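You operate a simulated robot arm through the tools that you are given. There is no shell and no other tool.

Carry out the task below with a simulated robot arm. There is one attempt and no reset: what you move stays moved.

JOB
Seat the job block due earliest in cell one's row and the one with the longest run in cell two's.
Fine: each on the first seat of its row; slide each row's nest slider to the nest printed on its block; leave the other job blocks.

Only the result counts: the job must be done as asked and must still hold three seconds after the hand-in. Knocking over, shifting, dropping, spilling or breaking anything else fails it.

ROBOT AND FRAMES
A 7-joint arm with a two-finger gripper, fixed in place. Base frame: the origin is on the floor under the middle of its stand, x ahead of it, y to its left, z up; the work surface is at about z = 0.81. Units: m, degrees, N and s.
With the tool pointing down near the work surface it reaches from about 0.34 to 0.72 m from the base axis. Its first joint turns from -66.0 to 66.0 degrees. Payload 2.45 kg.
The tool frame sits at the grasp point between the pads (the TCP): z along the fingers, y along the line on which they close. The tips reach 0.026 m beyond it. The gripper opens to 0.096 m; its body begins 0.069 m behind the TCP.
Orientation is that of the tool frame in the base frame, as a unit quaternion [w, x, y, z]. With the fingers straight down and closing along the base's y, the tool's x points along the base's -x, its y along +y and its z along -z.

CONTROLS
- The arm moves only by the tool step_arm. Its argument "plan" is a list of rows, each a list of 3 entries, a list of its own where there are three numbers: the shift along the base's x, y, z in m, then the turn, a rotation vector about the base's x, y, z in degrees, then the closure, from 0 (fully open) to 1 (shut). In form: [[[tx, ty, tz], [wx, wy, wz], claw], ...]. A call has 1 to 20 rows; each row is the pose to reach, as a shift and turn from the pose commanded when the call began. Rows are played at 5 a second. More than 0.05 m and 8.6 degrees between two rows, or a gripper value outside its range, and nothing of the call is played. Where a pose cannot be reached the arm comes as near as it can. A force on the tool above 40 N (or 10 N above the force at the start of the call, whichever is more), or a blocked arm, ends the call early, and 0.2 s more pass. The fingers move at their own pace (about 0.05 m/s each) and stop on an object; they squeeze with about 34 N. The grip force told is the motor's: it shows also when the fingers shut on nothing. Time passes only in rows, and 0.2 s behind the last, so rows that repeat a pose let the fingers close. It gives the time, the measured TCP pose, the force on the tool (base axes), the opening and the grip force at its end, in the units of the frame above (readings bear some noise), with the torque about the TCP (base axes, N m) and any sound that the robot's microphone picked up, and new pictures: "pictures" is both (left out), scene, wrist or none.
- Cameras (640 x 400 px; columns grow to the right, rows downward): "scene" is fixed at [0.1754, -0.4035, 1.4166]; the picture's right is [0.66, -0.75, 0.00], its down [-0.48, -0.42, -0.77] and it looks along [0.58, 0.51, -0.64] (base axes); focal length 325 px, centre (320, 200). "wrist" rides on the gripper at [0.082, 0.003, -0.098] in the tool frame; the picture's right is [-0.04, 1.00, 0.00], its down [-0.73, -0.03, -0.68] and it looks along [-0.68, -0.03, 0.73] (tool axes); focal length 256 px, centre (320, 200). There is no depth. A picture from a camera that has moved, and an enlarged one, comes with that camera's place and axes in the base frame and with its lens.
- zoom(camera, box): a new picture of the part [left, top, right, bottom] of that camera's present view, enlarged. It takes no simulated time.
- hand_in(): hands the job in; it is judged then, once.

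Nothing tells you positions but the pictures and the camera data. Unless the task says otherwise, let go and move clear before handing in.

The tools are called after "Emit:" as name(argument=value, ...) on one line, values as JSON. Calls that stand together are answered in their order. step_arm: Moves the arm, as the interface text tells. Its arguments: {"type":"object","properties":{"plan":{"type":"array"},"pictures":{"type":"string","enum":["both","scene","wrist","none"]}},"required":["plan"]} The other tools are called the same way: zoom (camera, box) takes an enlarged picture of a part of a camera's view; hand_in () hands the job in.

At the start:

```text
clock: 0.0
tcp_pos: [0.4562, 0.2094, 1.0436]
ee_rot: [0.0, 0.0, 1.0, 0.001]
wrist_force: [-0.1, -0.4, 0.0]
wrist_torque: [0.01, 0.02, -0.01]
width: 0.096
finger_force: 0.0
```

scene: 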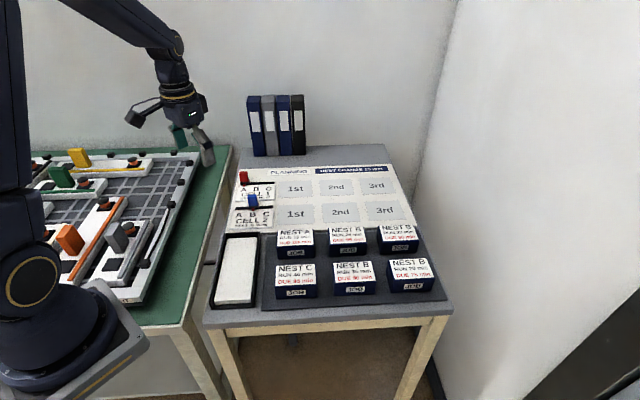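
wrist: 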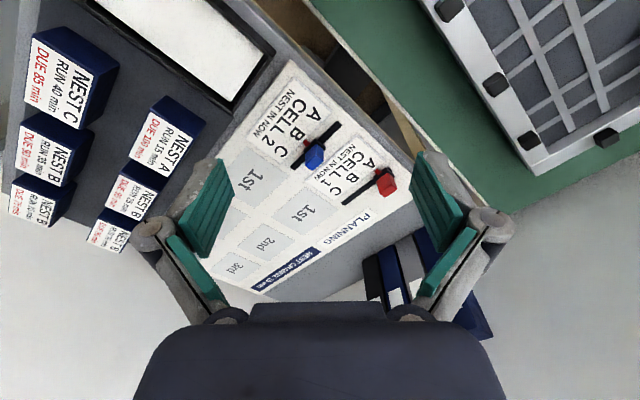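

I see a planning board with two cell rows, two nest sliders (red and blue), and six job blocks on a tray. I'll zoom in to read the labels first.

Emit:
zoom(camera="scene", box=[260, 215, 450, 310])

Emit:
zoom(camera="scene", box=[220, 155, 420, 240])

Emit:
zoom(camera="wrist", box=[0, 20, 220, 260])

Emit:
zoom(camera="wrist", box=[200, 60, 440, 300])

```text
3.37 times, centred on (355, 262) of scene
camera zoom: at [0.1754, -0.4035, 1.4166], right [0.66, -0.75, 0.0], down [-0.48, -0.42, -0.77], along [0.58, 0.51, -0.64], focal length 1096 px, centre (202, -10)
```

zoom: 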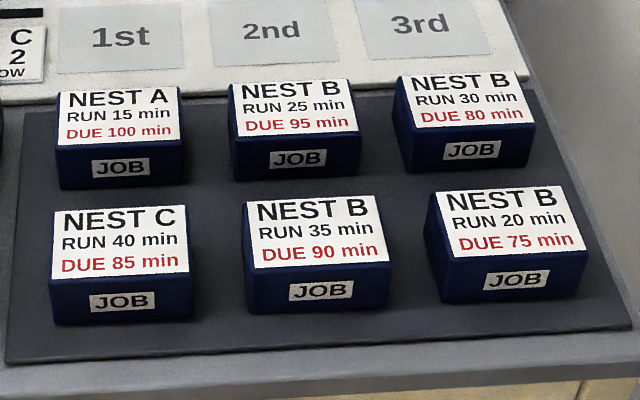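

```text
3.20 times, centred on (320, 198) of scene
camera zoom: at [0.1754, -0.4035, 1.4166], right [0.66, -0.75, 0.0], down [-0.48, -0.42, -0.77], along [0.58, 0.51, -0.64], focal length 1041 px, centre (320, 208)
```

zoom: 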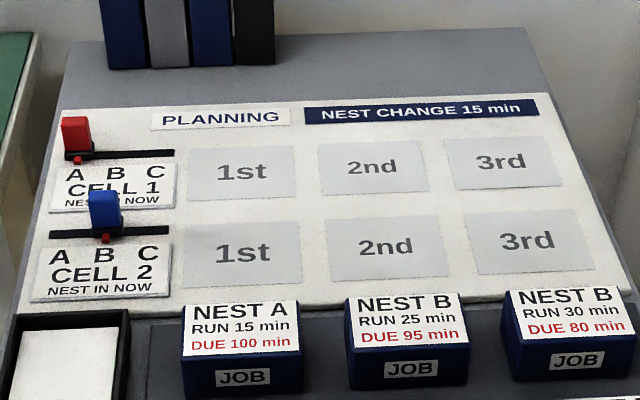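

```text
1.67 times, centred on (110, 140) of wrist
camera zoom: at [0.3747, 0.2126, 1.1421], right [0.04, 1.0, 0.0], down [0.73, -0.03, 0.68], along [0.68, -0.03, -0.73], focal length 427 px, centre (670, 300)
```

zoom: 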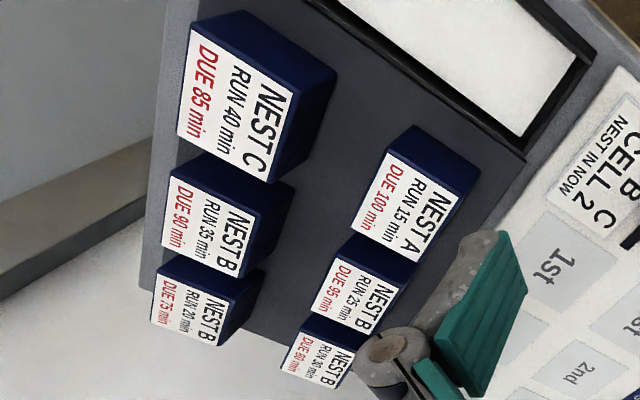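

```text
1.67 times, centred on (320, 180) of wrist
camera zoom: at [0.3747, 0.2126, 1.1421], right [0.04, 1.0, 0.0], down [0.73, -0.03, 0.68], along [0.68, -0.03, -0.73], focal length 427 px, centre (320, 233)
```

zoom: 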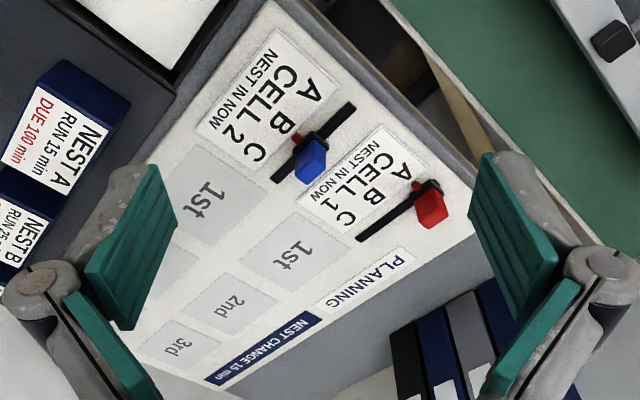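

Earliest due is the 75 min block (NEST B, front row right), which goes to cell 1. The longest run is 40 min (NEST C, front row left), which goes to cell 2. I'll zoom further for geometry before moving.

Emit:
zoom(camera="scene", box=[380, 245, 444, 300])

Emit:
zoom(camera="scene", box=[262, 250, 326, 305])

Emit:
zoom(camera="scene", box=[228, 165, 292, 205])

Emit:
zoom(camera="scene", box=[224, 190, 320, 250])

```text
7.27 times, centred on (412, 272) of scene
camera zoom: at [0.1754, -0.4035, 1.4166], right [0.66, -0.75, 0.0], down [-0.48, -0.42, -0.77], along [0.58, 0.51, -0.64], focal length 2366 px, centre (-349, -327)
```

zoom: 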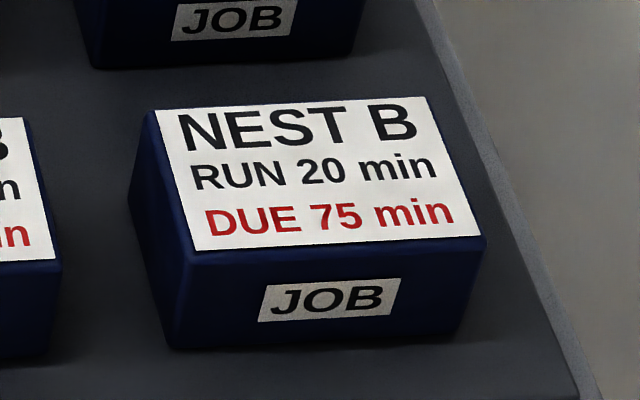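

```text
7.27 times, centred on (294, 278) of scene
camera zoom: at [0.1754, -0.4035, 1.4166], right [0.66, -0.75, 0.0], down [-0.48, -0.42, -0.77], along [0.58, 0.51, -0.64], focal length 2366 px, centre (509, -364)
```

zoom: 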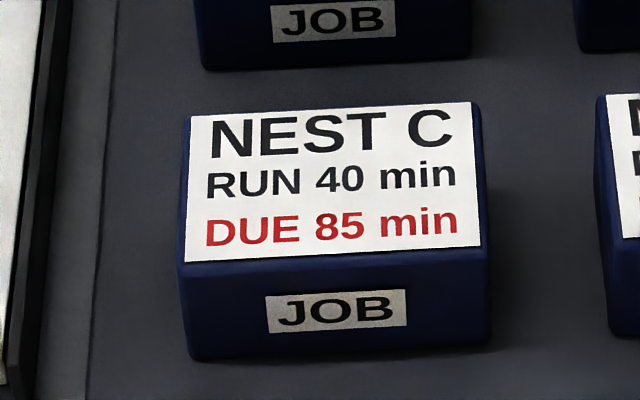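

```text
10.00 times, centred on (260, 185) of scene
camera zoom: at [0.1754, -0.4035, 1.4166], right [0.66, -0.75, 0.0], down [-0.48, -0.42, -0.77], along [0.58, 0.51, -0.64], focal length 3254 px, centre (920, 350)
```

zoom: 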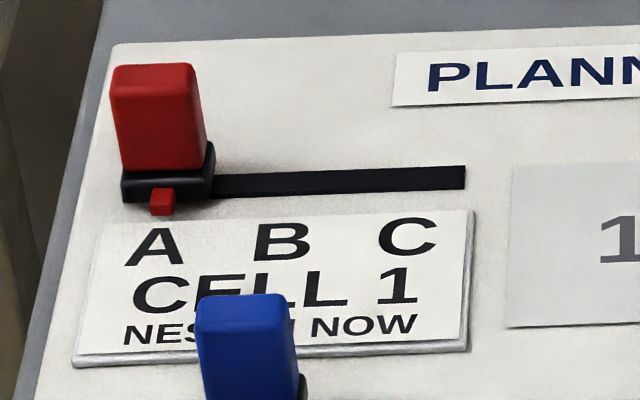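

```text
6.67 times, centred on (272, 220) of scene
camera zoom: at [0.1754, -0.4035, 1.4166], right [0.66, -0.75, 0.0], down [-0.48, -0.42, -0.77], along [0.58, 0.51, -0.64], focal length 2169 px, centre (640, 67)
```

zoom: 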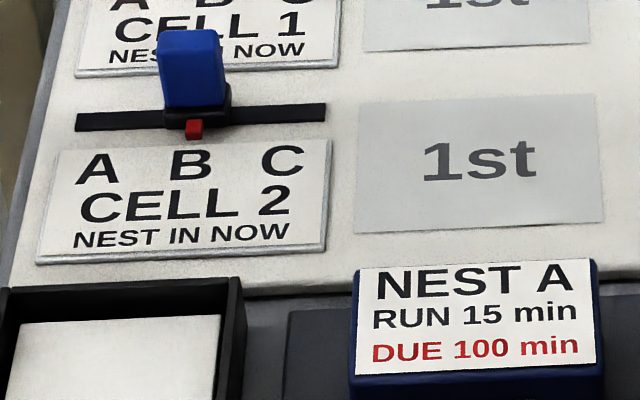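

The front-row right block (due 75, NEST B) is near (0.635, -0.258) and the NEST C block is near (0.465, -0.08). The first seats are near (0.71, 0.166) for cell 1 and (0.634, 0.086) for cell 2, and everything is turned about 45° to the base. I'll do the sliders first, so I'm hovering near them turned +45° to get a closer look.

Emit:
step_arm(plan=[[[0.015, 0.005, -0.005], [0, 0, 7.5], 0], [[0.03, 0.01, -0.01], [0, 0, 15], 0], [[0.045, 0.015, -0.015], [0, 0, 22.5], 0], [[0.06, 0.02, -0.02], [0, 0, 30], 0], [[0.075, 0.025, -0.025], [0, 0, 37.5], 0], [[0.09, 0.03, -0.03], [0, 0, 45], 0], [[0.09, 0.03, -0.03], [0, 0, 45], 0]])

```text
clock: 1.6
tcp_pos: [0.5475, 0.2394, 1.0133]
ee_rot: [0.0, -0.384, 0.924, 0.0]
wrist_force: [-0.9, -0.5, 0.0]
wrist_torque: [-0.03, 0.02, -0.01]
width: 0.0961
finger_force: 0.0
camera wrist: at [0.4876, 0.1842, 1.1116], right [-0.68, 0.73, 0.0], down [0.54, 0.5, 0.68], along [0.5, 0.46, -0.73], focal length 256 px, centre (320, 200)
```

scene: 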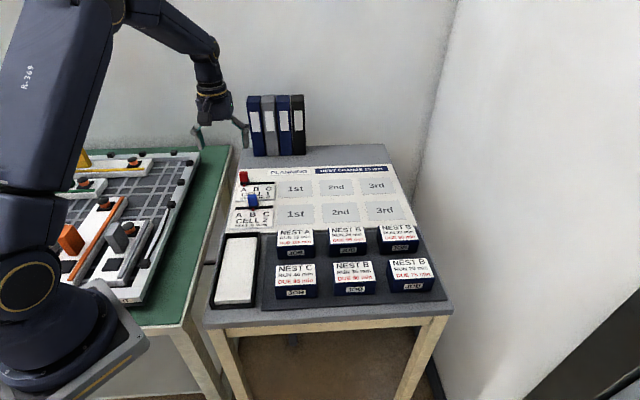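
wrist: 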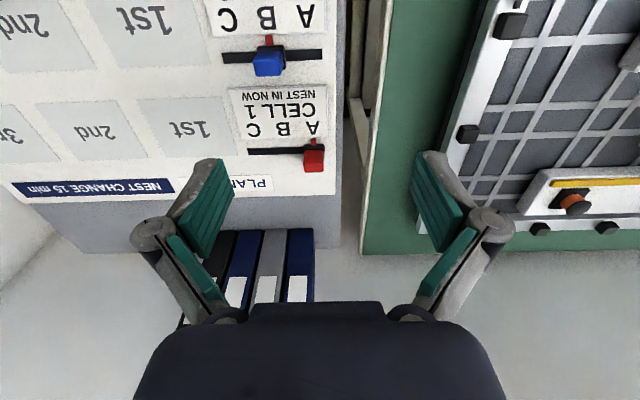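

The wrist view shows both sliders clearly (picture is upside-down relative to the board). I'll zoom in to measure the sliders, letters and first seats.

Emit:
zoom(camera="wrist", box=[210, 80, 340, 180])

Emit:
zoom(camera="wrist", box=[200, 0, 340, 90])

Emit:
zoom(camera="wrist", box=[80, 0, 240, 170])

```text
4.00 times, centred on (275, 130) of wrist
camera zoom: at [0.4876, 0.1842, 1.1116], right [-0.68, 0.73, 0.0], down [0.54, 0.5, 0.68], along [0.5, 0.46, -0.73], focal length 1024 px, centre (500, 480)
```

zoom: 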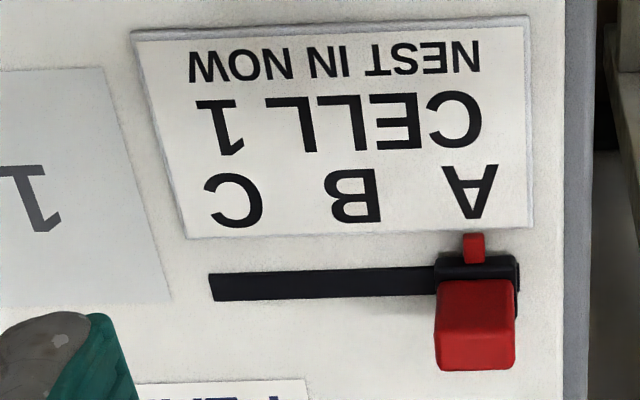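

```text
4.44 times, centred on (270, 45) of wrist
camera zoom: at [0.4876, 0.1842, 1.1116], right [-0.68, 0.73, 0.0], down [0.54, 0.5, 0.68], along [0.5, 0.46, -0.73], focal length 1138 px, centre (542, 889)
```

zoom: 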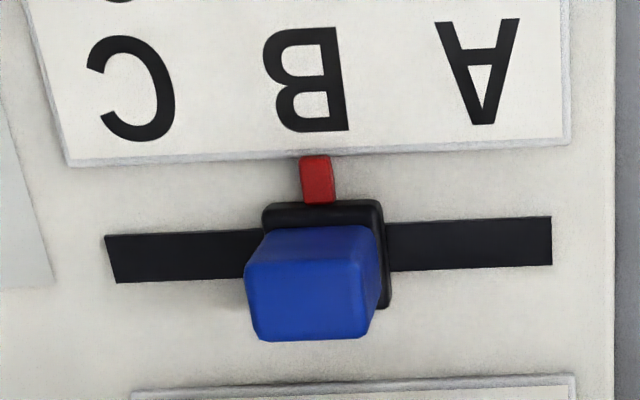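

```text
2.35 times, centred on (160, 85) of wrist
camera zoom: at [0.4876, 0.1842, 1.1116], right [-0.68, 0.73, 0.0], down [0.54, 0.5, 0.68], along [0.5, 0.46, -0.73], focal length 602 px, centre (696, 471)
```

zoom: 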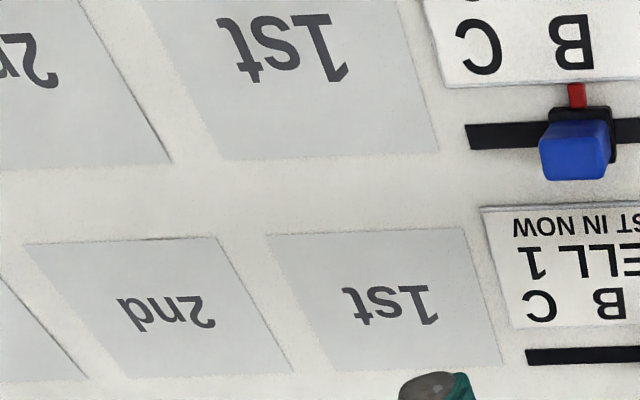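

The red slider's pointer sits at A, with its knob centre near (0.631, 0.307) and top near z 0.852. The blue one is at B, near (0.576, 0.198). I'm going to hover above the red knob with the closing line along its slot.

Emit:
step_arm(plan=[[[0.021, 0.017, -0.022], [0, 0, 0], 0], [[0.042, 0.034, -0.045], [0, 0, 0], 0.2], [[0.063, 0.051, -0.067], [0, 0, 0], 0.3], [[0.085, 0.0675, -0.09], [0, 0, 0], 0.4], [[0.085, 0.0675, -0.09], [0, 0, 0], 0.4]])

```text
clock: 2.8
tcp_pos: [0.6323, 0.3059, 0.9232]
ee_rot: [0.0, -0.382, 0.924, 0.001]
wrist_force: [0.2, -0.1, 0.0]
wrist_torque: [0.0, 0.02, 0.01]
width: 0.0574
finger_force: 0.0
camera wrist: at [0.5725, 0.2508, 1.0209], right [-0.68, 0.73, 0.0], down [0.54, 0.5, 0.68], along [0.5, 0.46, -0.73], focal length 256 px, centre (320, 200)
```

scene: 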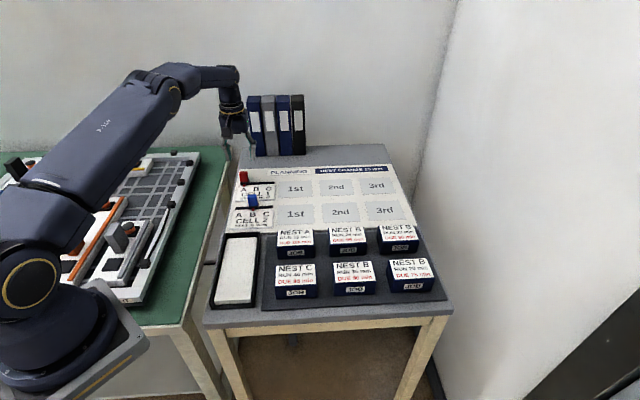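
wrist: 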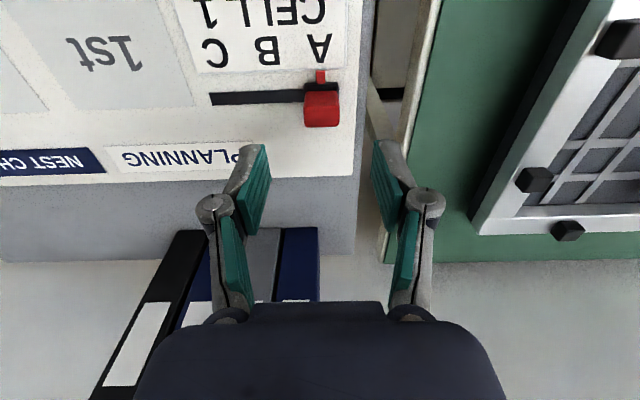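

The gripper is above the red knob and looks aligned. A zoom will confirm its centre before I descend.

Emit:
zoom(camera="wrist", box=[190, 0, 380, 140])

Emit:
zoom(camera="scene", box=[210, 90, 310, 210])

```text
2.86 times, centred on (285, 70) of wrist
camera zoom: at [0.5725, 0.2508, 1.0209], right [-0.68, 0.73, 0.0], down [0.54, 0.5, 0.68], along [0.5, 0.46, -0.73], focal length 731 px, centre (420, 571)
```

zoom: 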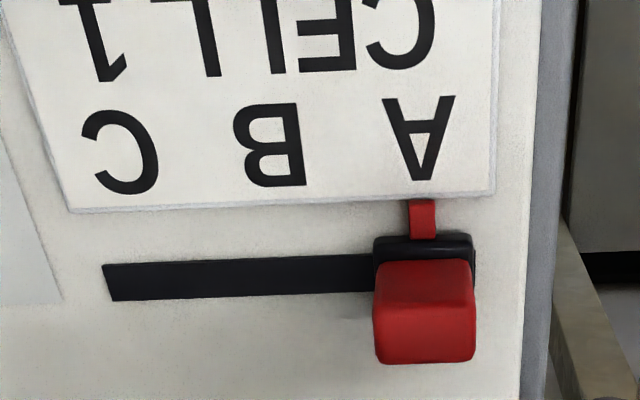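

```text
3.33 times, centred on (260, 150) of scene
camera zoom: at [0.1754, -0.4035, 1.4166], right [0.66, -0.75, 0.0], down [-0.48, -0.42, -0.77], along [0.58, 0.51, -0.64], focal length 1084 px, centre (520, 367)
```

zoom: 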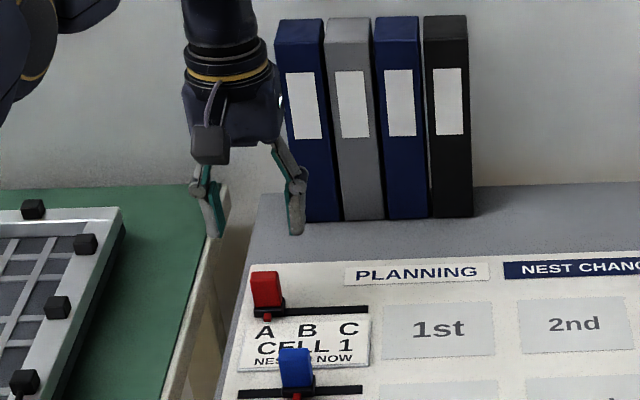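

The knob's centre is at about (0.630, 0.306), right under the gripper. I'll descend so the tips stay above the carriage, then check before gripping.

Emit:
step_arm(plan=[[[0, 0, -0.02], [0, 0, 0], 0.4], [[0, 0, -0.04], [0, 0, 0], 0.4], [[0, 0, -0.055], [0, 0, 0], 0.4], [[0, 0, -0.068], [0, 0, 0], 0.4], [[0, 0, -0.068], [0, 0, 0], 0.4]])

```text
clock: 4.0
tcp_pos: [0.6318, 0.3073, 0.8561]
ee_rot: [0.0, -0.382, 0.924, 0.0]
wrist_force: [0.0, 0.0, -0.2]
wrist_torque: [0.04, 0.02, 0.0]
width: 0.0577
finger_force: 0.0
camera wrist: at [0.5724, 0.2513, 0.9538], right [-0.68, 0.73, 0.0], down [0.54, 0.5, 0.68], along [0.5, 0.46, -0.73], focal length 256 px, centre (320, 200)
```

scene: 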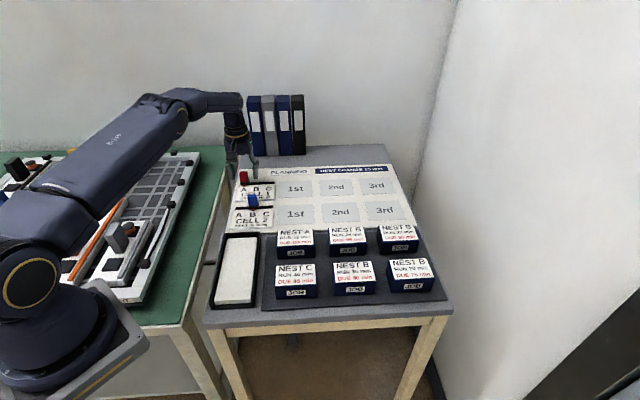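
wrist: 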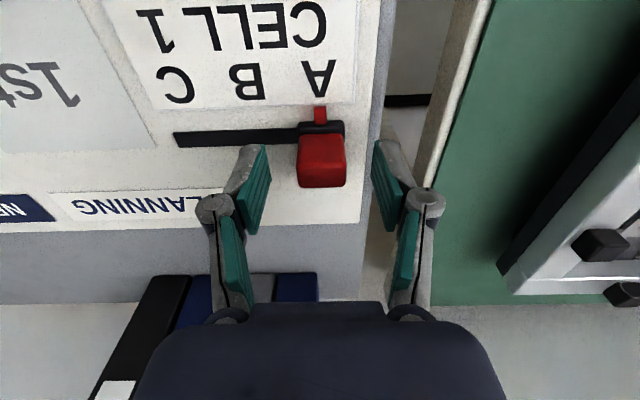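

The knob sits between the pads. I'll close on it now.

Emit:
step_arm(plan=[[[0, 0, 0], [0, 0, 0], 0.7], [[0, 0, 0], [0, 0, 0], 1], [[0, 0, 0], [0, 0, 0], 1], [[0, 0, 0], [0, 0, 0], 1]])

```text
clock: 5.0
tcp_pos: [0.6321, 0.3067, 0.855]
ee_rot: [0.0, -0.382, 0.924, 0.0]
wrist_force: [-1.2, 1.1, -0.4]
wrist_torque: [0.04, 0.04, -0.04]
width: 0.0248
finger_force: 44.9
camera wrist: at [0.5723, 0.2514, 0.9541], right [-0.68, 0.73, 0.0], down [0.54, 0.5, 0.68], along [0.5, 0.46, -0.73], focal length 256 px, centre (320, 200)
```

scene: 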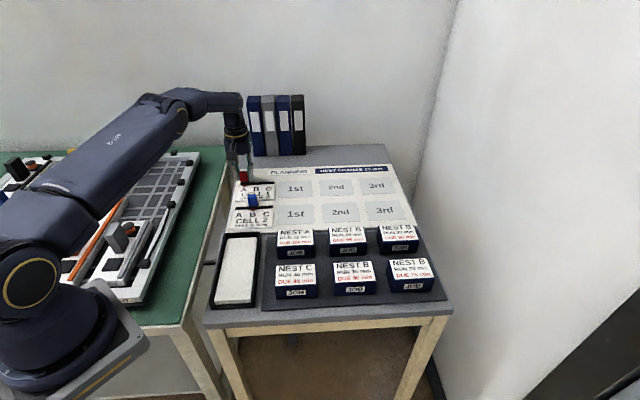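
wrist: 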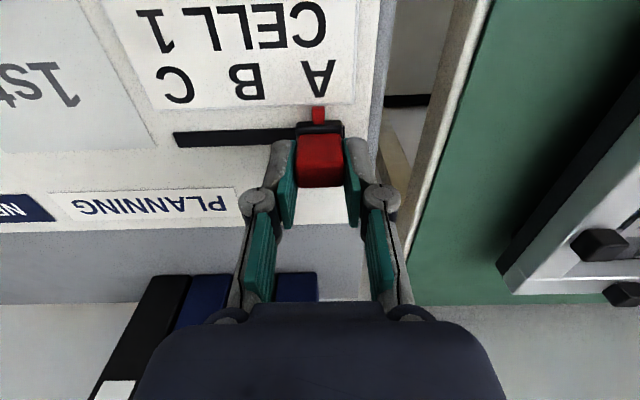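

I have the red knob (width 0.025). Next I slide it along the slot toward B, going most of the way and then checking.

Emit:
step_arm(plan=[[[0.004, -0.004, 0], [0, 0, 0], 1], [[0.009, -0.009, 0], [0, 0, 0], 1], [[0.014, -0.014, 0], [0, 0, 0], 1], [[0.019, -0.019, 0], [0, 0, 0], 1], [[0.0225, -0.0225, 0], [0, 0, 0], 1], [[0.025, -0.025, 0], [0, 0, 0], 1], [[0.025, -0.025, 0], [0, 0, 0], 1]])

Emit:
zoom(camera="wrist", box=[200, 40, 400, 165])

```text
clock: 6.6
tcp_pos: [0.6568, 0.2822, 0.8558]
ee_rot: [0.001, -0.382, 0.924, 0.0]
wrist_force: [4.3, 3.4, -3.2]
wrist_torque: [0.4, -0.34, 0.02]
width: 0.025
finger_force: 45.0
camera wrist: at [0.5966, 0.2269, 0.954], right [-0.68, 0.74, 0.0], down [0.54, 0.5, 0.68], along [0.5, 0.46, -0.73], focal length 256 px, centre (320, 200)
```

scene: 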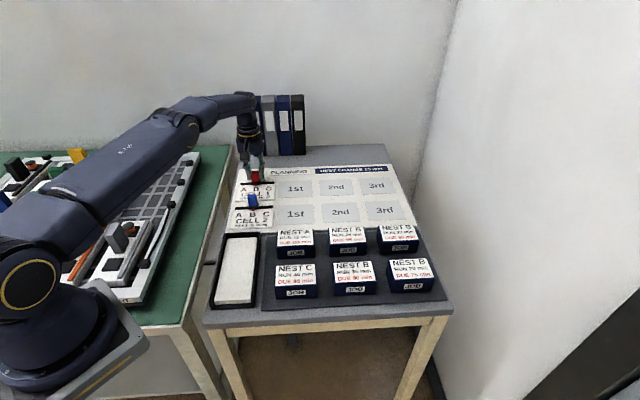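
wrist: 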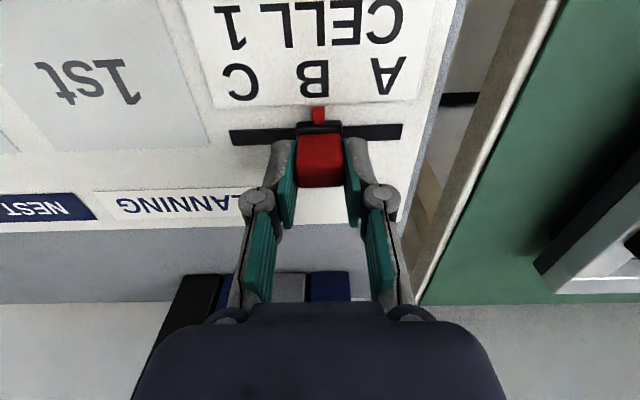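

```text
3.20 times, centred on (300, 102) of wrist
camera zoom: at [0.5966, 0.2269, 0.954], right [-0.68, 0.74, 0.0], down [0.54, 0.5, 0.68], along [0.5, 0.46, -0.73], focal length 819 px, centre (384, 512)
```

zoom: 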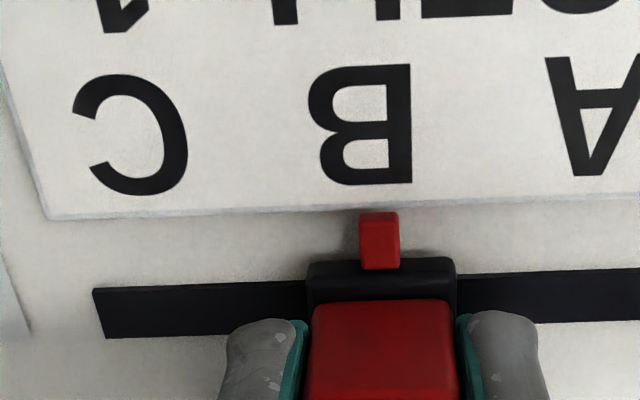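

The pointer is about 2–3 mm short of B's centre. I'll nudge it the rest of the way.

Emit:
step_arm(plan=[[[0.001, -0.001, 0], [0, 0, 0], 1], [[0.0018, -0.0018, 0], [0, 0, 0], 1], [[0.0018, -0.0018, 0], [0, 0, 0], 1], [[0.0018, -0.0018, 0], [0, 0, 0], 1]])

Emit:
zoom(camera="wrist", box=[200, 40, 400, 165])

Emit:
zoom(camera="scene", box=[228, 165, 292, 205])

```text
clock: 7.6
tcp_pos: [0.6572, 0.2807, 0.8551]
ee_rot: [0.001, -0.382, 0.924, 0.0]
wrist_force: [9.4, 9.8, -4.8]
wrist_torque: [-0.06, 0.18, 0.06]
width: 0.0246
finger_force: 45.4
camera wrist: at [0.5978, 0.2255, 0.954], right [-0.68, 0.73, 0.0], down [0.54, 0.5, 0.68], along [0.5, 0.46, -0.73], focal length 256 px, centre (320, 200)
```

scene: 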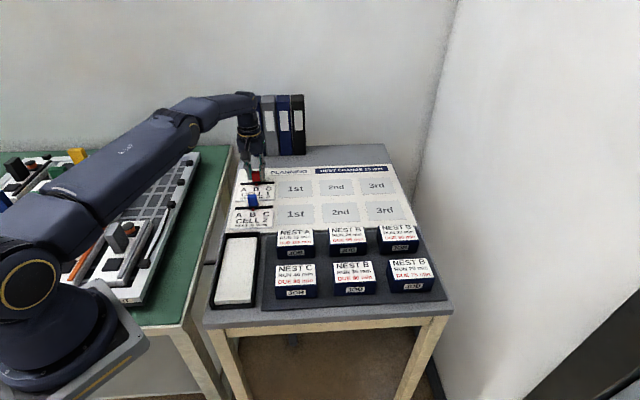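
wrist: 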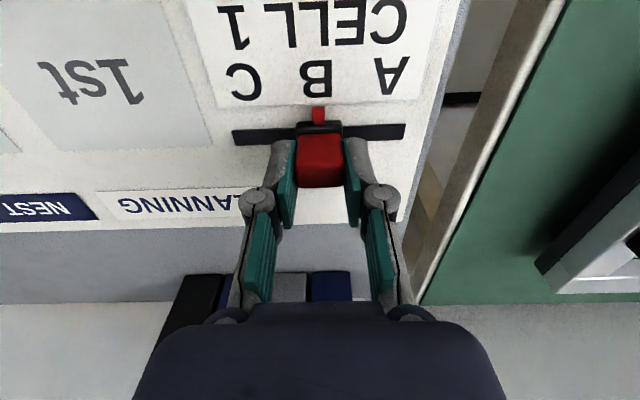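

```text
3.20 times, centred on (300, 102) of wrist
camera zoom: at [0.5978, 0.2255, 0.954], right [-0.68, 0.73, 0.0], down [0.54, 0.5, 0.68], along [0.5, 0.46, -0.73], focal length 819 px, centre (384, 512)
```

zoom: 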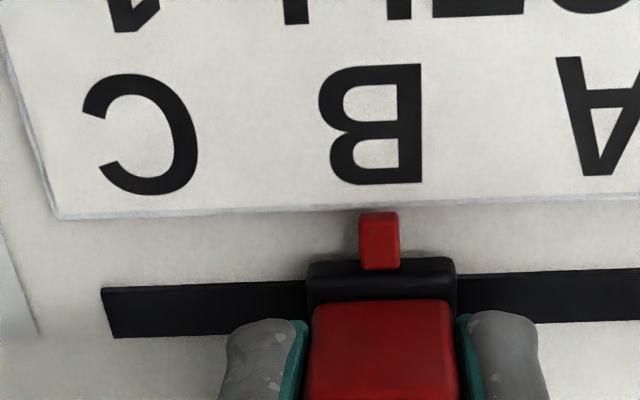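

```text
10.00 times, centred on (260, 185) of scene
camera zoom: at [0.1757, -0.4032, 1.4166], right [0.66, -0.75, 0.0], down [-0.48, -0.42, -0.77], along [0.58, 0.51, -0.64], focal length 3254 px, centre (920, 350)
```

zoom: 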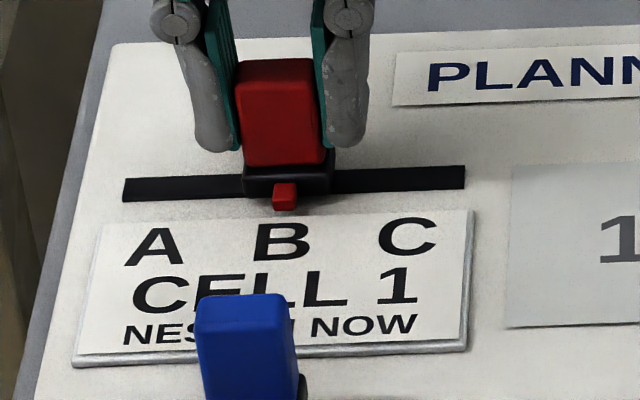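

The pointer is now within about 1 mm of B. I'll nudge it one more millimetre along the slot, easing the small sideways force.

Emit:
step_arm(plan=[[[0.0006, -0.0002, 0], [0, 0, 0], 1], [[0.0012, -0.0003, 0], [0, 0, 0], 1], [[0.0012, -0.0003, 0], [0, 0, 0], 1], [[0.0012, -0.0003, 0], [0, 0, 0], 1]])

Emit:
zoom(camera="wrist", box=[200, 40, 400, 165])

Emit:
zoom(camera="scene", box=[228, 165, 292, 205])

```text
clock: 8.6
tcp_pos: [0.6592, 0.2794, 0.8553]
ee_rot: [0.0, -0.383, 0.924, 0.0]
wrist_force: [3.1, 5.5, 2.1]
wrist_torque: [0.41, -0.17, -0.11]
width: 0.0247
finger_force: 44.8
camera wrist: at [0.599, 0.2247, 0.9541], right [-0.68, 0.73, 0.0], down [0.54, 0.5, 0.68], along [0.5, 0.46, -0.73], focal length 256 px, centre (320, 200)
```

scene: 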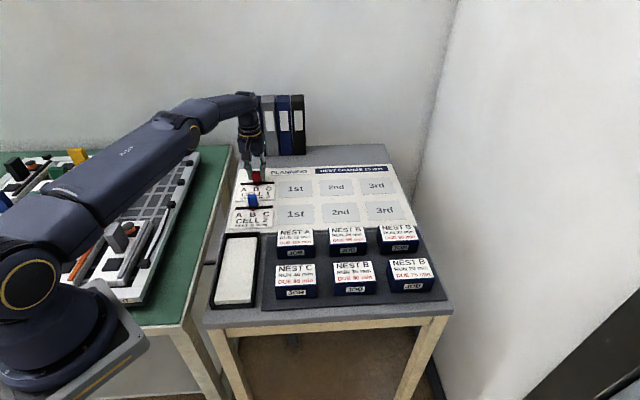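
wrist: 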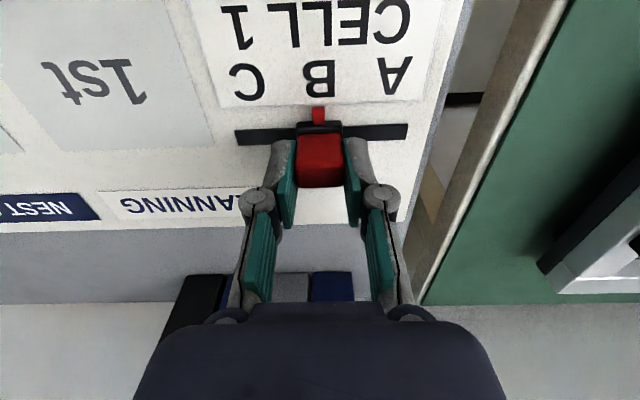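

```text
3.20 times, centred on (300, 102) of wrist
camera zoom: at [0.599, 0.2247, 0.9541], right [-0.68, 0.73, 0.0], down [0.54, 0.5, 0.68], along [0.5, 0.46, -0.73], focal length 819 px, centre (384, 512)
```

zoom: 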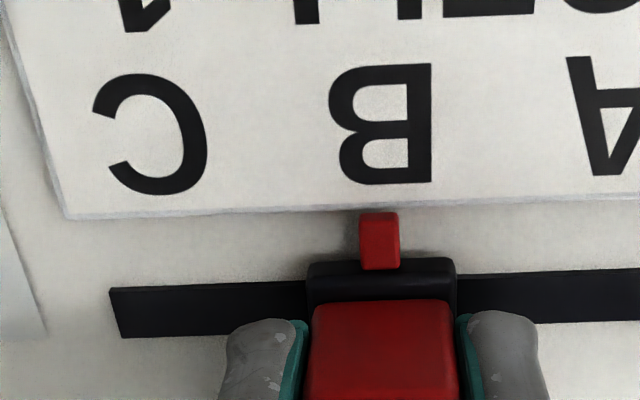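

```text
10.00 times, centred on (260, 185) of scene
camera zoom: at [0.1754, -0.4034, 1.4166], right [0.66, -0.75, 0.0], down [-0.48, -0.42, -0.77], along [0.58, 0.51, -0.64], focal length 3254 px, centre (920, 350)
```

zoom: 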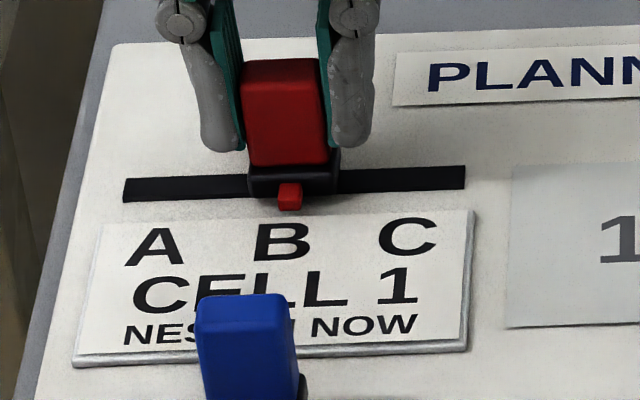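

The pointer lines up with B the same way it did with A. I'll release, rise and go over the blue slider, near (0.577, 0.198).

Emit:
step_arm(plan=[[[0, 0, 0], [0, 0, 0], 0.6], [[0, 0, 0], [0, 0, 0], 0.4], [[0, 0, 0], [0, 0, 0], 0.4], [[0, 0, 0.03], [0, 0, 0], 0.4], [[0, 0, 0.07], [0, 0, 0], 0.4], [[-0.03, -0.03, 0.07], [0, 0, 0], 0.4], [[-0.056, -0.056, 0.07], [0, 0, 0], 0.4], [[-0.0818, -0.0822, 0.07], [0, 0, 0], 0.4], [[-0.0818, -0.0822, 0.07], [0, 0, 0], 0.4]])

Emit:
zoom(camera="wrist", box=[190, 0, 380, 140])

Emit:
zoom(camera="scene", box=[228, 165, 292, 205])

```text
clock: 10.6
tcp_pos: [0.5776, 0.1968, 0.9275]
ee_rot: [0.001, -0.383, 0.924, 0.0]
wrist_force: [-0.3, 0.6, 0.5]
wrist_torque: [0.0, 0.01, 0.0]
width: 0.0576
finger_force: 0.0
camera wrist: at [0.518, 0.1403, 1.0252], right [-0.68, 0.73, 0.0], down [0.54, 0.5, 0.68], along [0.5, 0.46, -0.73], focal length 256 px, centre (320, 200)
```

scene: 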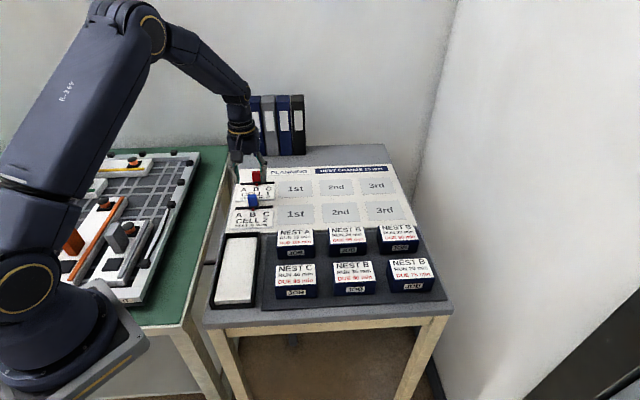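
wrist: 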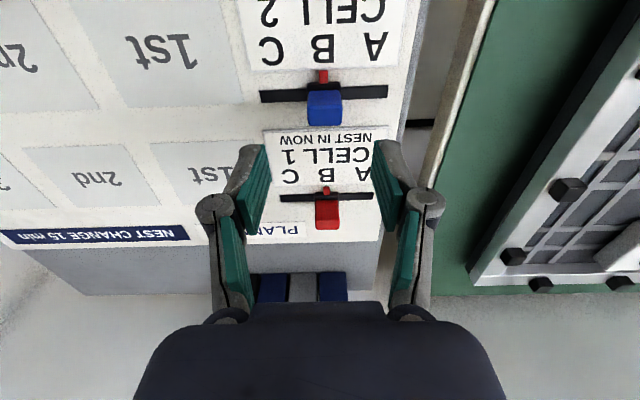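

```text
2.86 times, centred on (285, 70) of wrist
camera zoom: at [0.518, 0.1403, 1.0252], right [-0.68, 0.73, 0.0], down [0.54, 0.5, 0.68], along [0.5, 0.46, -0.73], focal length 731 px, centre (420, 571)
```

zoom: 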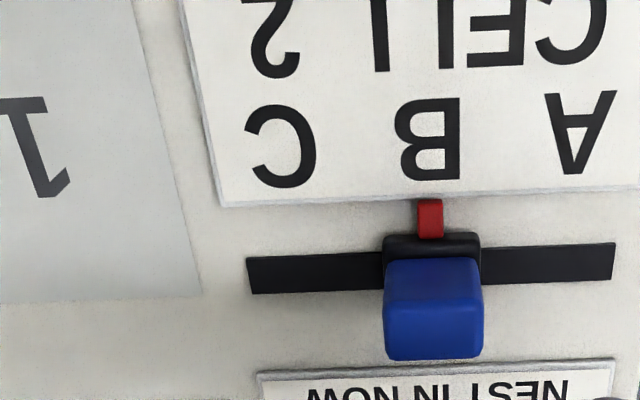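

```text
10.00 times, centred on (260, 185) of scene
camera zoom: at [0.1753, -0.4035, 1.4166], right [0.66, -0.75, 0.0], down [-0.48, -0.42, -0.77], along [0.58, 0.51, -0.64], focal length 3254 px, centre (920, 350)
```

zoom: 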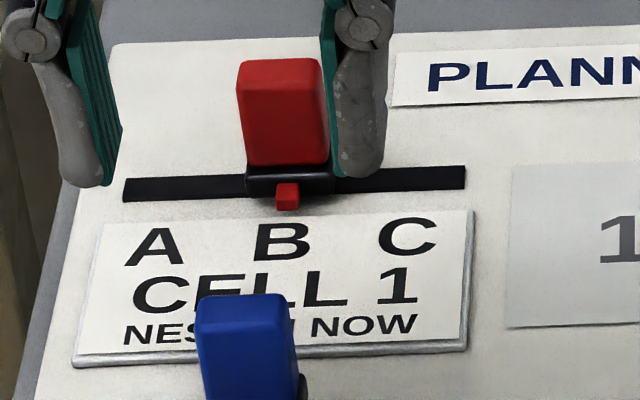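

The blue knob is under the gripper. I'll check the red slider's resting position in the wrist view as well.

Emit:
zoom(camera="wrist", box=[260, 120, 390, 240])

```text
3.33 times, centred on (325, 180) of wrist
camera zoom: at [0.518, 0.1403, 1.0252], right [-0.68, 0.73, 0.0], down [0.54, 0.5, 0.68], along [0.5, 0.46, -0.73], focal length 853 px, centre (303, 267)
```

zoom: 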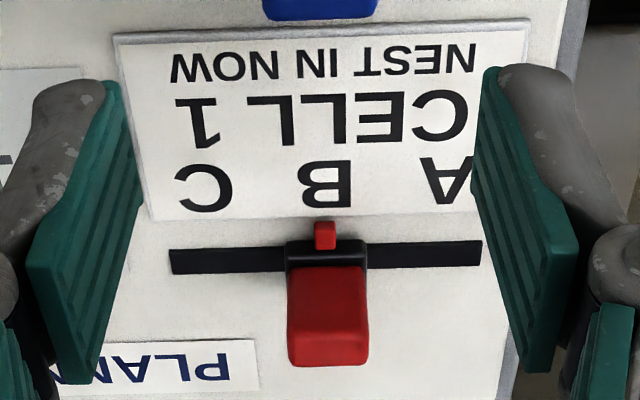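

The red slider sits centred on B. The blue knob is at about (0.5755, 0.198), so I'm making a small correction, descending and gripping.

Emit:
step_arm(plan=[[[-0.0014, 0.0014, -0.02], [0, 0, 0], 0.4], [[-0.0014, 0.0014, -0.04], [0, 0, 0], 0.4], [[-0.0014, 0.0014, -0.055], [0, 0, 0], 0.4], [[-0.0014, 0.0014, -0.07], [0, 0, 0], 0.4], [[-0.0014, 0.0014, -0.07], [0, 0, 0], 0.5], [[-0.0014, 0.0014, -0.07], [0, 0, 0], 0.7], [[-0.0014, 0.0014, -0.07], [0, 0, 0], 1], [[-0.0014, 0.0014, -0.07], [0, 0, 0], 1], [[-0.0014, 0.0014, -0.07], [0, 0, 0], 1]])

Emit:
zoom(camera="wrist", box=[200, 40, 400, 165])

```text
clock: 12.6
tcp_pos: [0.5762, 0.1977, 0.8547]
ee_rot: [-0.001, -0.382, 0.924, 0.0]
wrist_force: [1.0, -0.4, -2.3]
wrist_torque: [0.12, -0.1, 0.03]
width: 0.0247
finger_force: 45.2
camera wrist: at [0.5158, 0.1427, 0.9546], right [-0.68, 0.73, 0.0], down [0.54, 0.5, 0.68], along [0.5, 0.46, -0.73], focal length 256 px, centre (320, 200)
```

scene: 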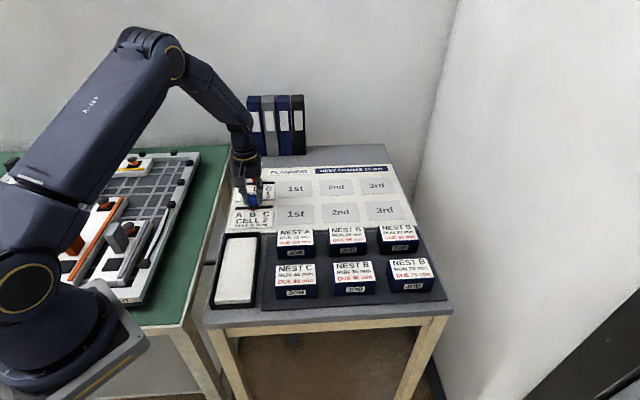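
wrist: 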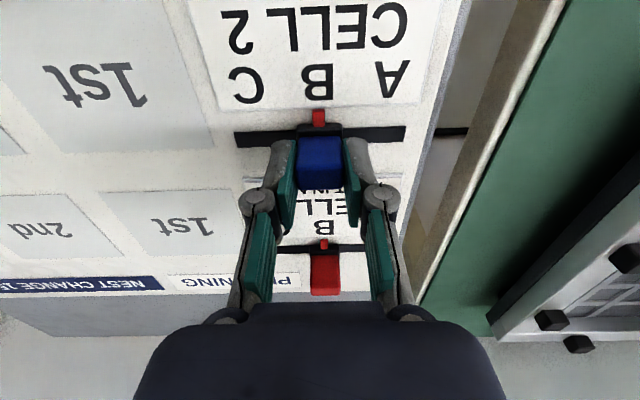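

```text
3.20 times, centred on (300, 102) of wrist
camera zoom: at [0.5158, 0.1427, 0.9546], right [-0.68, 0.73, 0.0], down [0.54, 0.5, 0.68], along [0.5, 0.46, -0.73], focal length 819 px, centre (384, 512)
```

zoom: 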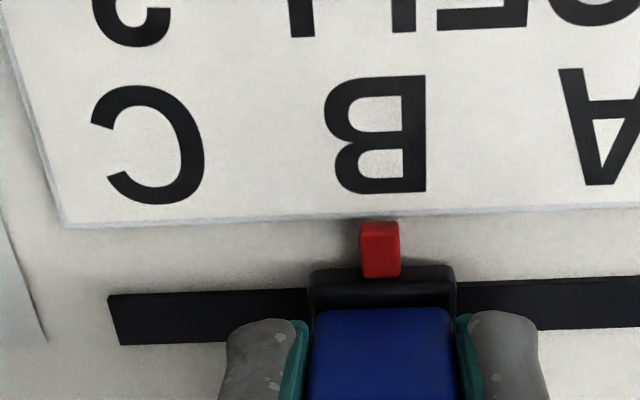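

The blue knob is gripped with its pointer at B. I'm sliding it toward C.

Emit:
step_arm(plan=[[[0.004, -0.004, 0], [0, 0, 0], 1], [[0.009, -0.009, 0], [0, 0, 0], 1], [[0.014, -0.014, 0], [0, 0, 0], 1], [[0.019, -0.019, 0], [0, 0, 0], 1], [[0.023, -0.023, 0], [0, 0, 0], 1], [[0.026, -0.026, 0], [0, 0, 0], 1], [[0.026, -0.026, 0], [0, 0, 0], 1], [[0.026, -0.026, 0], [0, 0, 0], 1]])

Emit:
zoom(camera="wrist", box=[200, 40, 400, 165])

Emit:
zoom(camera="scene", box=[224, 190, 320, 250])

```text
clock: 14.4
tcp_pos: [0.602, 0.1723, 0.8553]
ee_rot: [-0.001, -0.382, 0.924, -0.001]
wrist_force: [-12.5, -15.2, 11.5]
wrist_torque: [-0.28, 0.04, 0.0]
width: 0.0249
finger_force: 44.7
camera wrist: at [0.5419, 0.117, 0.9547], right [-0.68, 0.74, 0.0], down [0.54, 0.5, 0.68], along [0.5, 0.46, -0.74], focal length 256 px, centre (320, 200)
```

scene: 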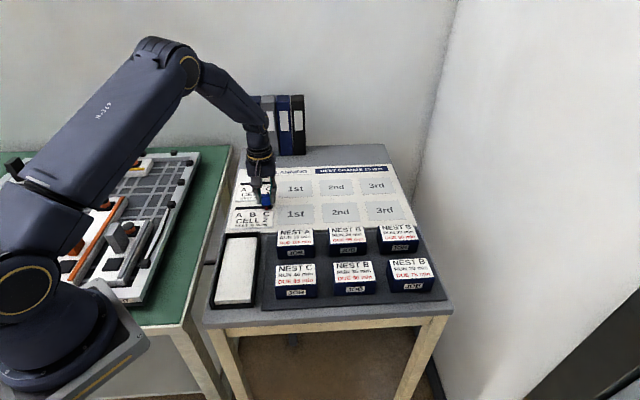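
wrist: 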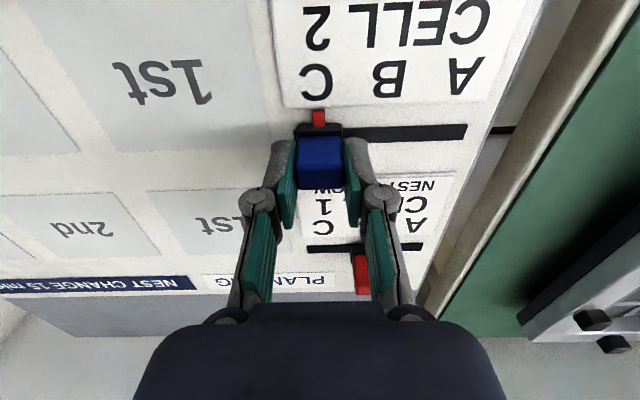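

```text
3.20 times, centred on (300, 102) of wrist
camera zoom: at [0.5419, 0.117, 0.9547], right [-0.68, 0.74, 0.0], down [0.54, 0.5, 0.68], along [0.5, 0.46, -0.74], focal length 819 px, centre (384, 512)
```

zoom: 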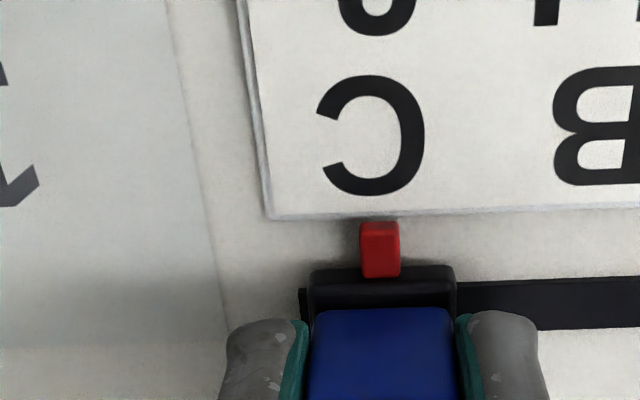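

```text
6.67 times, centred on (272, 220) of scene
camera zoom: at [0.1748, -0.4039, 1.4165], right [0.66, -0.75, 0.0], down [-0.48, -0.42, -0.77], along [0.58, 0.51, -0.64], focal length 2169 px, centre (640, 67)
```

zoom: 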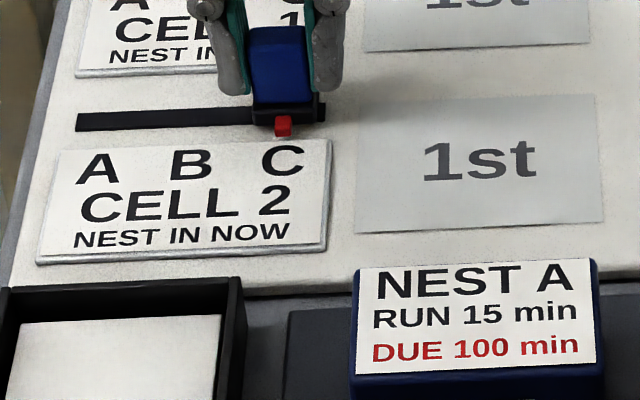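

The pointer is about 1 mm short of C, and some sideways force has built up. I'll make a small relieving nudge and then release.

Emit:
step_arm(plan=[[[0.0, -0.0007, 0.0003], [0, 0, 0], 1], [[0.0001, -0.0014, 0.0005], [0, 0, 0], 1], [[0.0001, -0.0014, 0.0005], [0, 0, 0], 1], [[0.0001, -0.0014, 0.0005], [0, 0, 0], 1]])

Emit:
zoom(camera="scene", box=[224, 190, 320, 250])

Emit:
zoom(camera="wrist", box=[200, 40, 400, 165])

```text
clock: 15.4
tcp_pos: [0.6027, 0.1715, 0.8556]
ee_rot: [0.0, -0.382, 0.924, 0.001]
wrist_force: [-6.3, -6.0, 2.4]
wrist_torque: [-0.67, 0.99, 0.09]
width: 0.0247
finger_force: 44.8
camera wrist: at [0.5423, 0.1164, 0.9545], right [-0.68, 0.73, 0.0], down [0.54, 0.5, 0.68], along [0.5, 0.46, -0.73], focal length 256 px, centre (320, 200)
```

scene: 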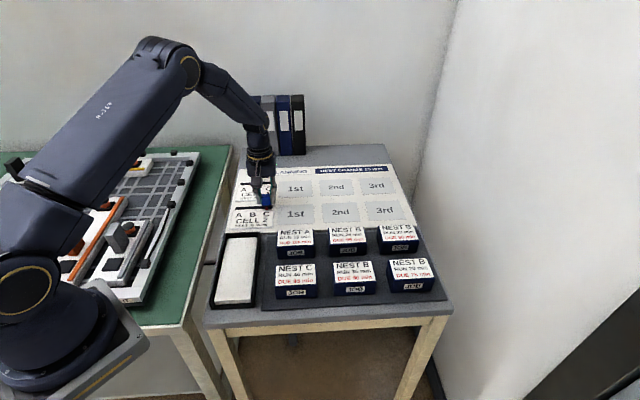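
wrist: 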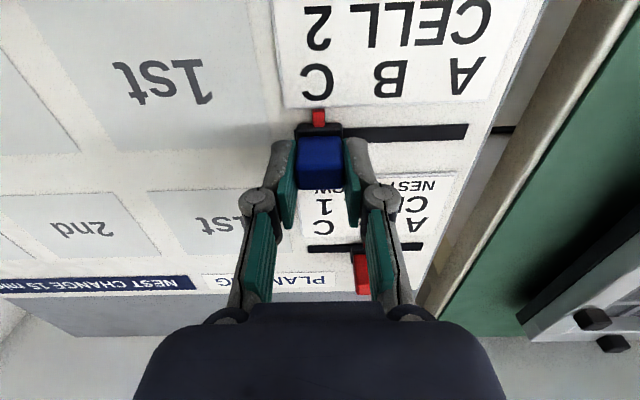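

```text
6.67 times, centred on (272, 220) of scene
camera zoom: at [0.1752, -0.4036, 1.4166], right [0.66, -0.75, 0.0], down [-0.48, -0.42, -0.77], along [0.58, 0.51, -0.64], focal length 2169 px, centre (640, 67)
```

zoom: 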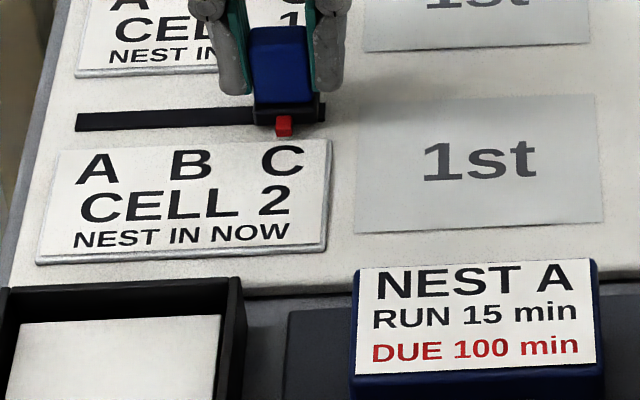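

```text
3.20 times, centred on (300, 102) of wrist
camera zoom: at [0.5423, 0.1164, 0.9545], right [-0.68, 0.73, 0.0], down [0.54, 0.5, 0.68], along [0.5, 0.46, -0.73], focal length 819 px, centre (384, 512)
```

zoom: 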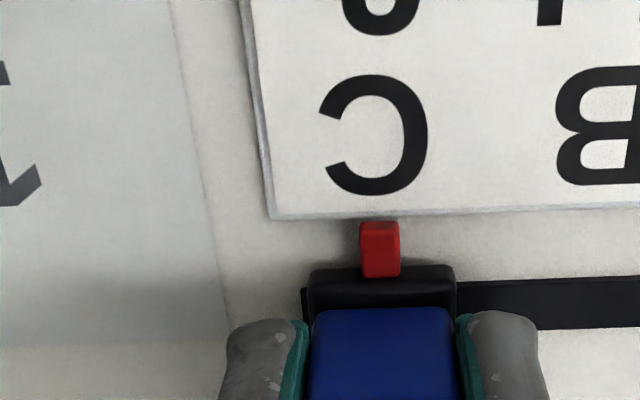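

The pointer lines up with C. I'll release, rise and move above the NEST C / 40 min block near (0.462, -0.084), turning to -45° so the fingers close across its short side.

Emit:
step_arm(plan=[[[0, 0, 0], [0, 0, 0], 0.6], [[0, 0, 0], [0, 0, 0], 0.4], [[0, 0, 0], [0, 0, 0], 0.4], [[0, 0, 0.04], [0, 0, 0], 0.4], [[0, 0, 0.085], [0, 0, 0], 0.4], [[0, 0, 0.13], [0, 0, 0], 0.2], [[-0.0127, -0.0232, 0.13], [0, 0, -8.18], 0], [[-0.0255, -0.0464, 0.13], [0, 0, -16.36], 0], [[-0.0382, -0.0695, 0.13], [0, 0, -24.54], 0], [[-0.0509, -0.0927, 0.13], [0, 0, -32.72], 0], [[-0.0636, -0.1159, 0.13], [0, 0, -40.9], 0], [[-0.0764, -0.1391, 0.13], [0, 0, -49.08], 0], [[-0.0891, -0.1623, 0.13], [0, 0, -57.26], 0], [[-0.1018, -0.1855, 0.13], [0, 0, -65.44], 0], [[-0.1145, -0.2086, 0.13], [0, 0, -73.62], 0], [[-0.1273, -0.2318, 0.13], [0, 0, -81.8], 0], [[-0.1404, -0.2553, 0.13], [0, 0, -90], 0], [[-0.1404, -0.2553, 0.13], [0, 0, -90], 0]])

Emit:
zoom(camera="scene", box=[224, 165, 320, 225])

```text
clock: 19.2
tcp_pos: [0.4628, -0.0831, 0.9835]
ee_rot: [0.0, 0.383, 0.924, 0.0]
wrist_force: [-0.3, -0.3, -0.8]
wrist_torque: [0.0, -0.04, 0.0]
width: 0.0962
finger_force: 0.2
camera wrist: at [0.4077, -0.0225, 1.0828], right [0.74, 0.68, 0.0], down [0.5, -0.54, 0.68], along [0.46, -0.5, -0.73], focal length 256 px, centre (320, 200)
```

scene: 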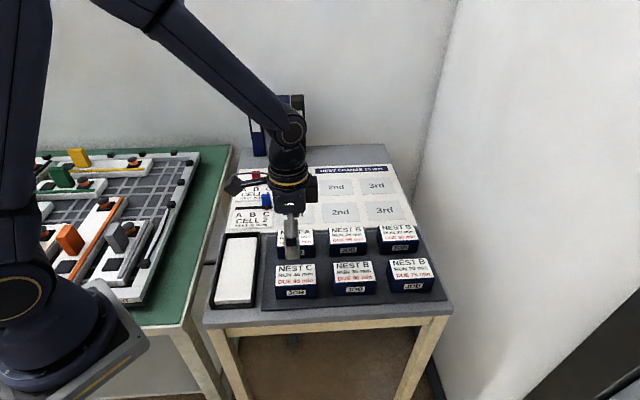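
wrist: 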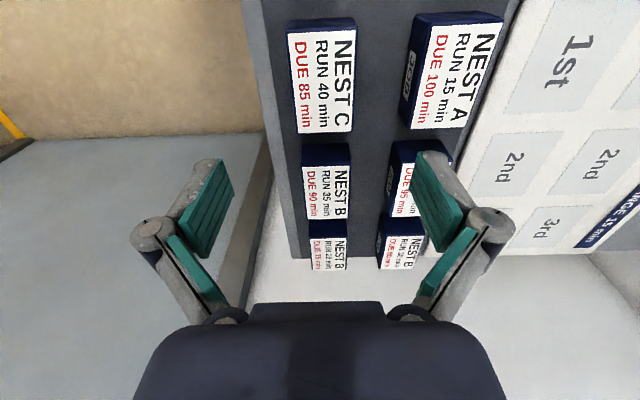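

```text
6.67 times, centred on (272, 195) of scene
camera zoom: at [0.1753, -0.4035, 1.4166], right [0.66, -0.75, 0.0], down [-0.48, -0.42, -0.77], along [0.58, 0.51, -0.64], focal length 2169 px, centre (640, 233)
```

zoom: 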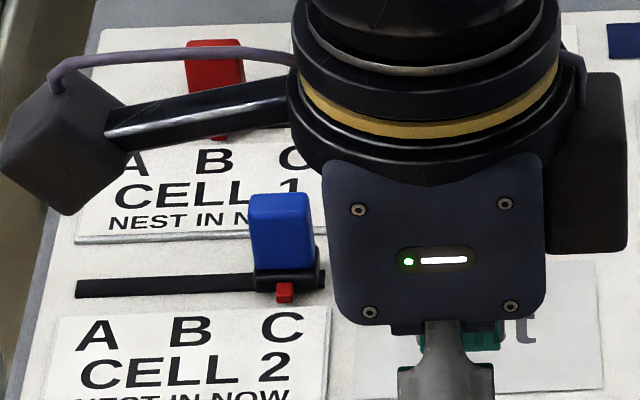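

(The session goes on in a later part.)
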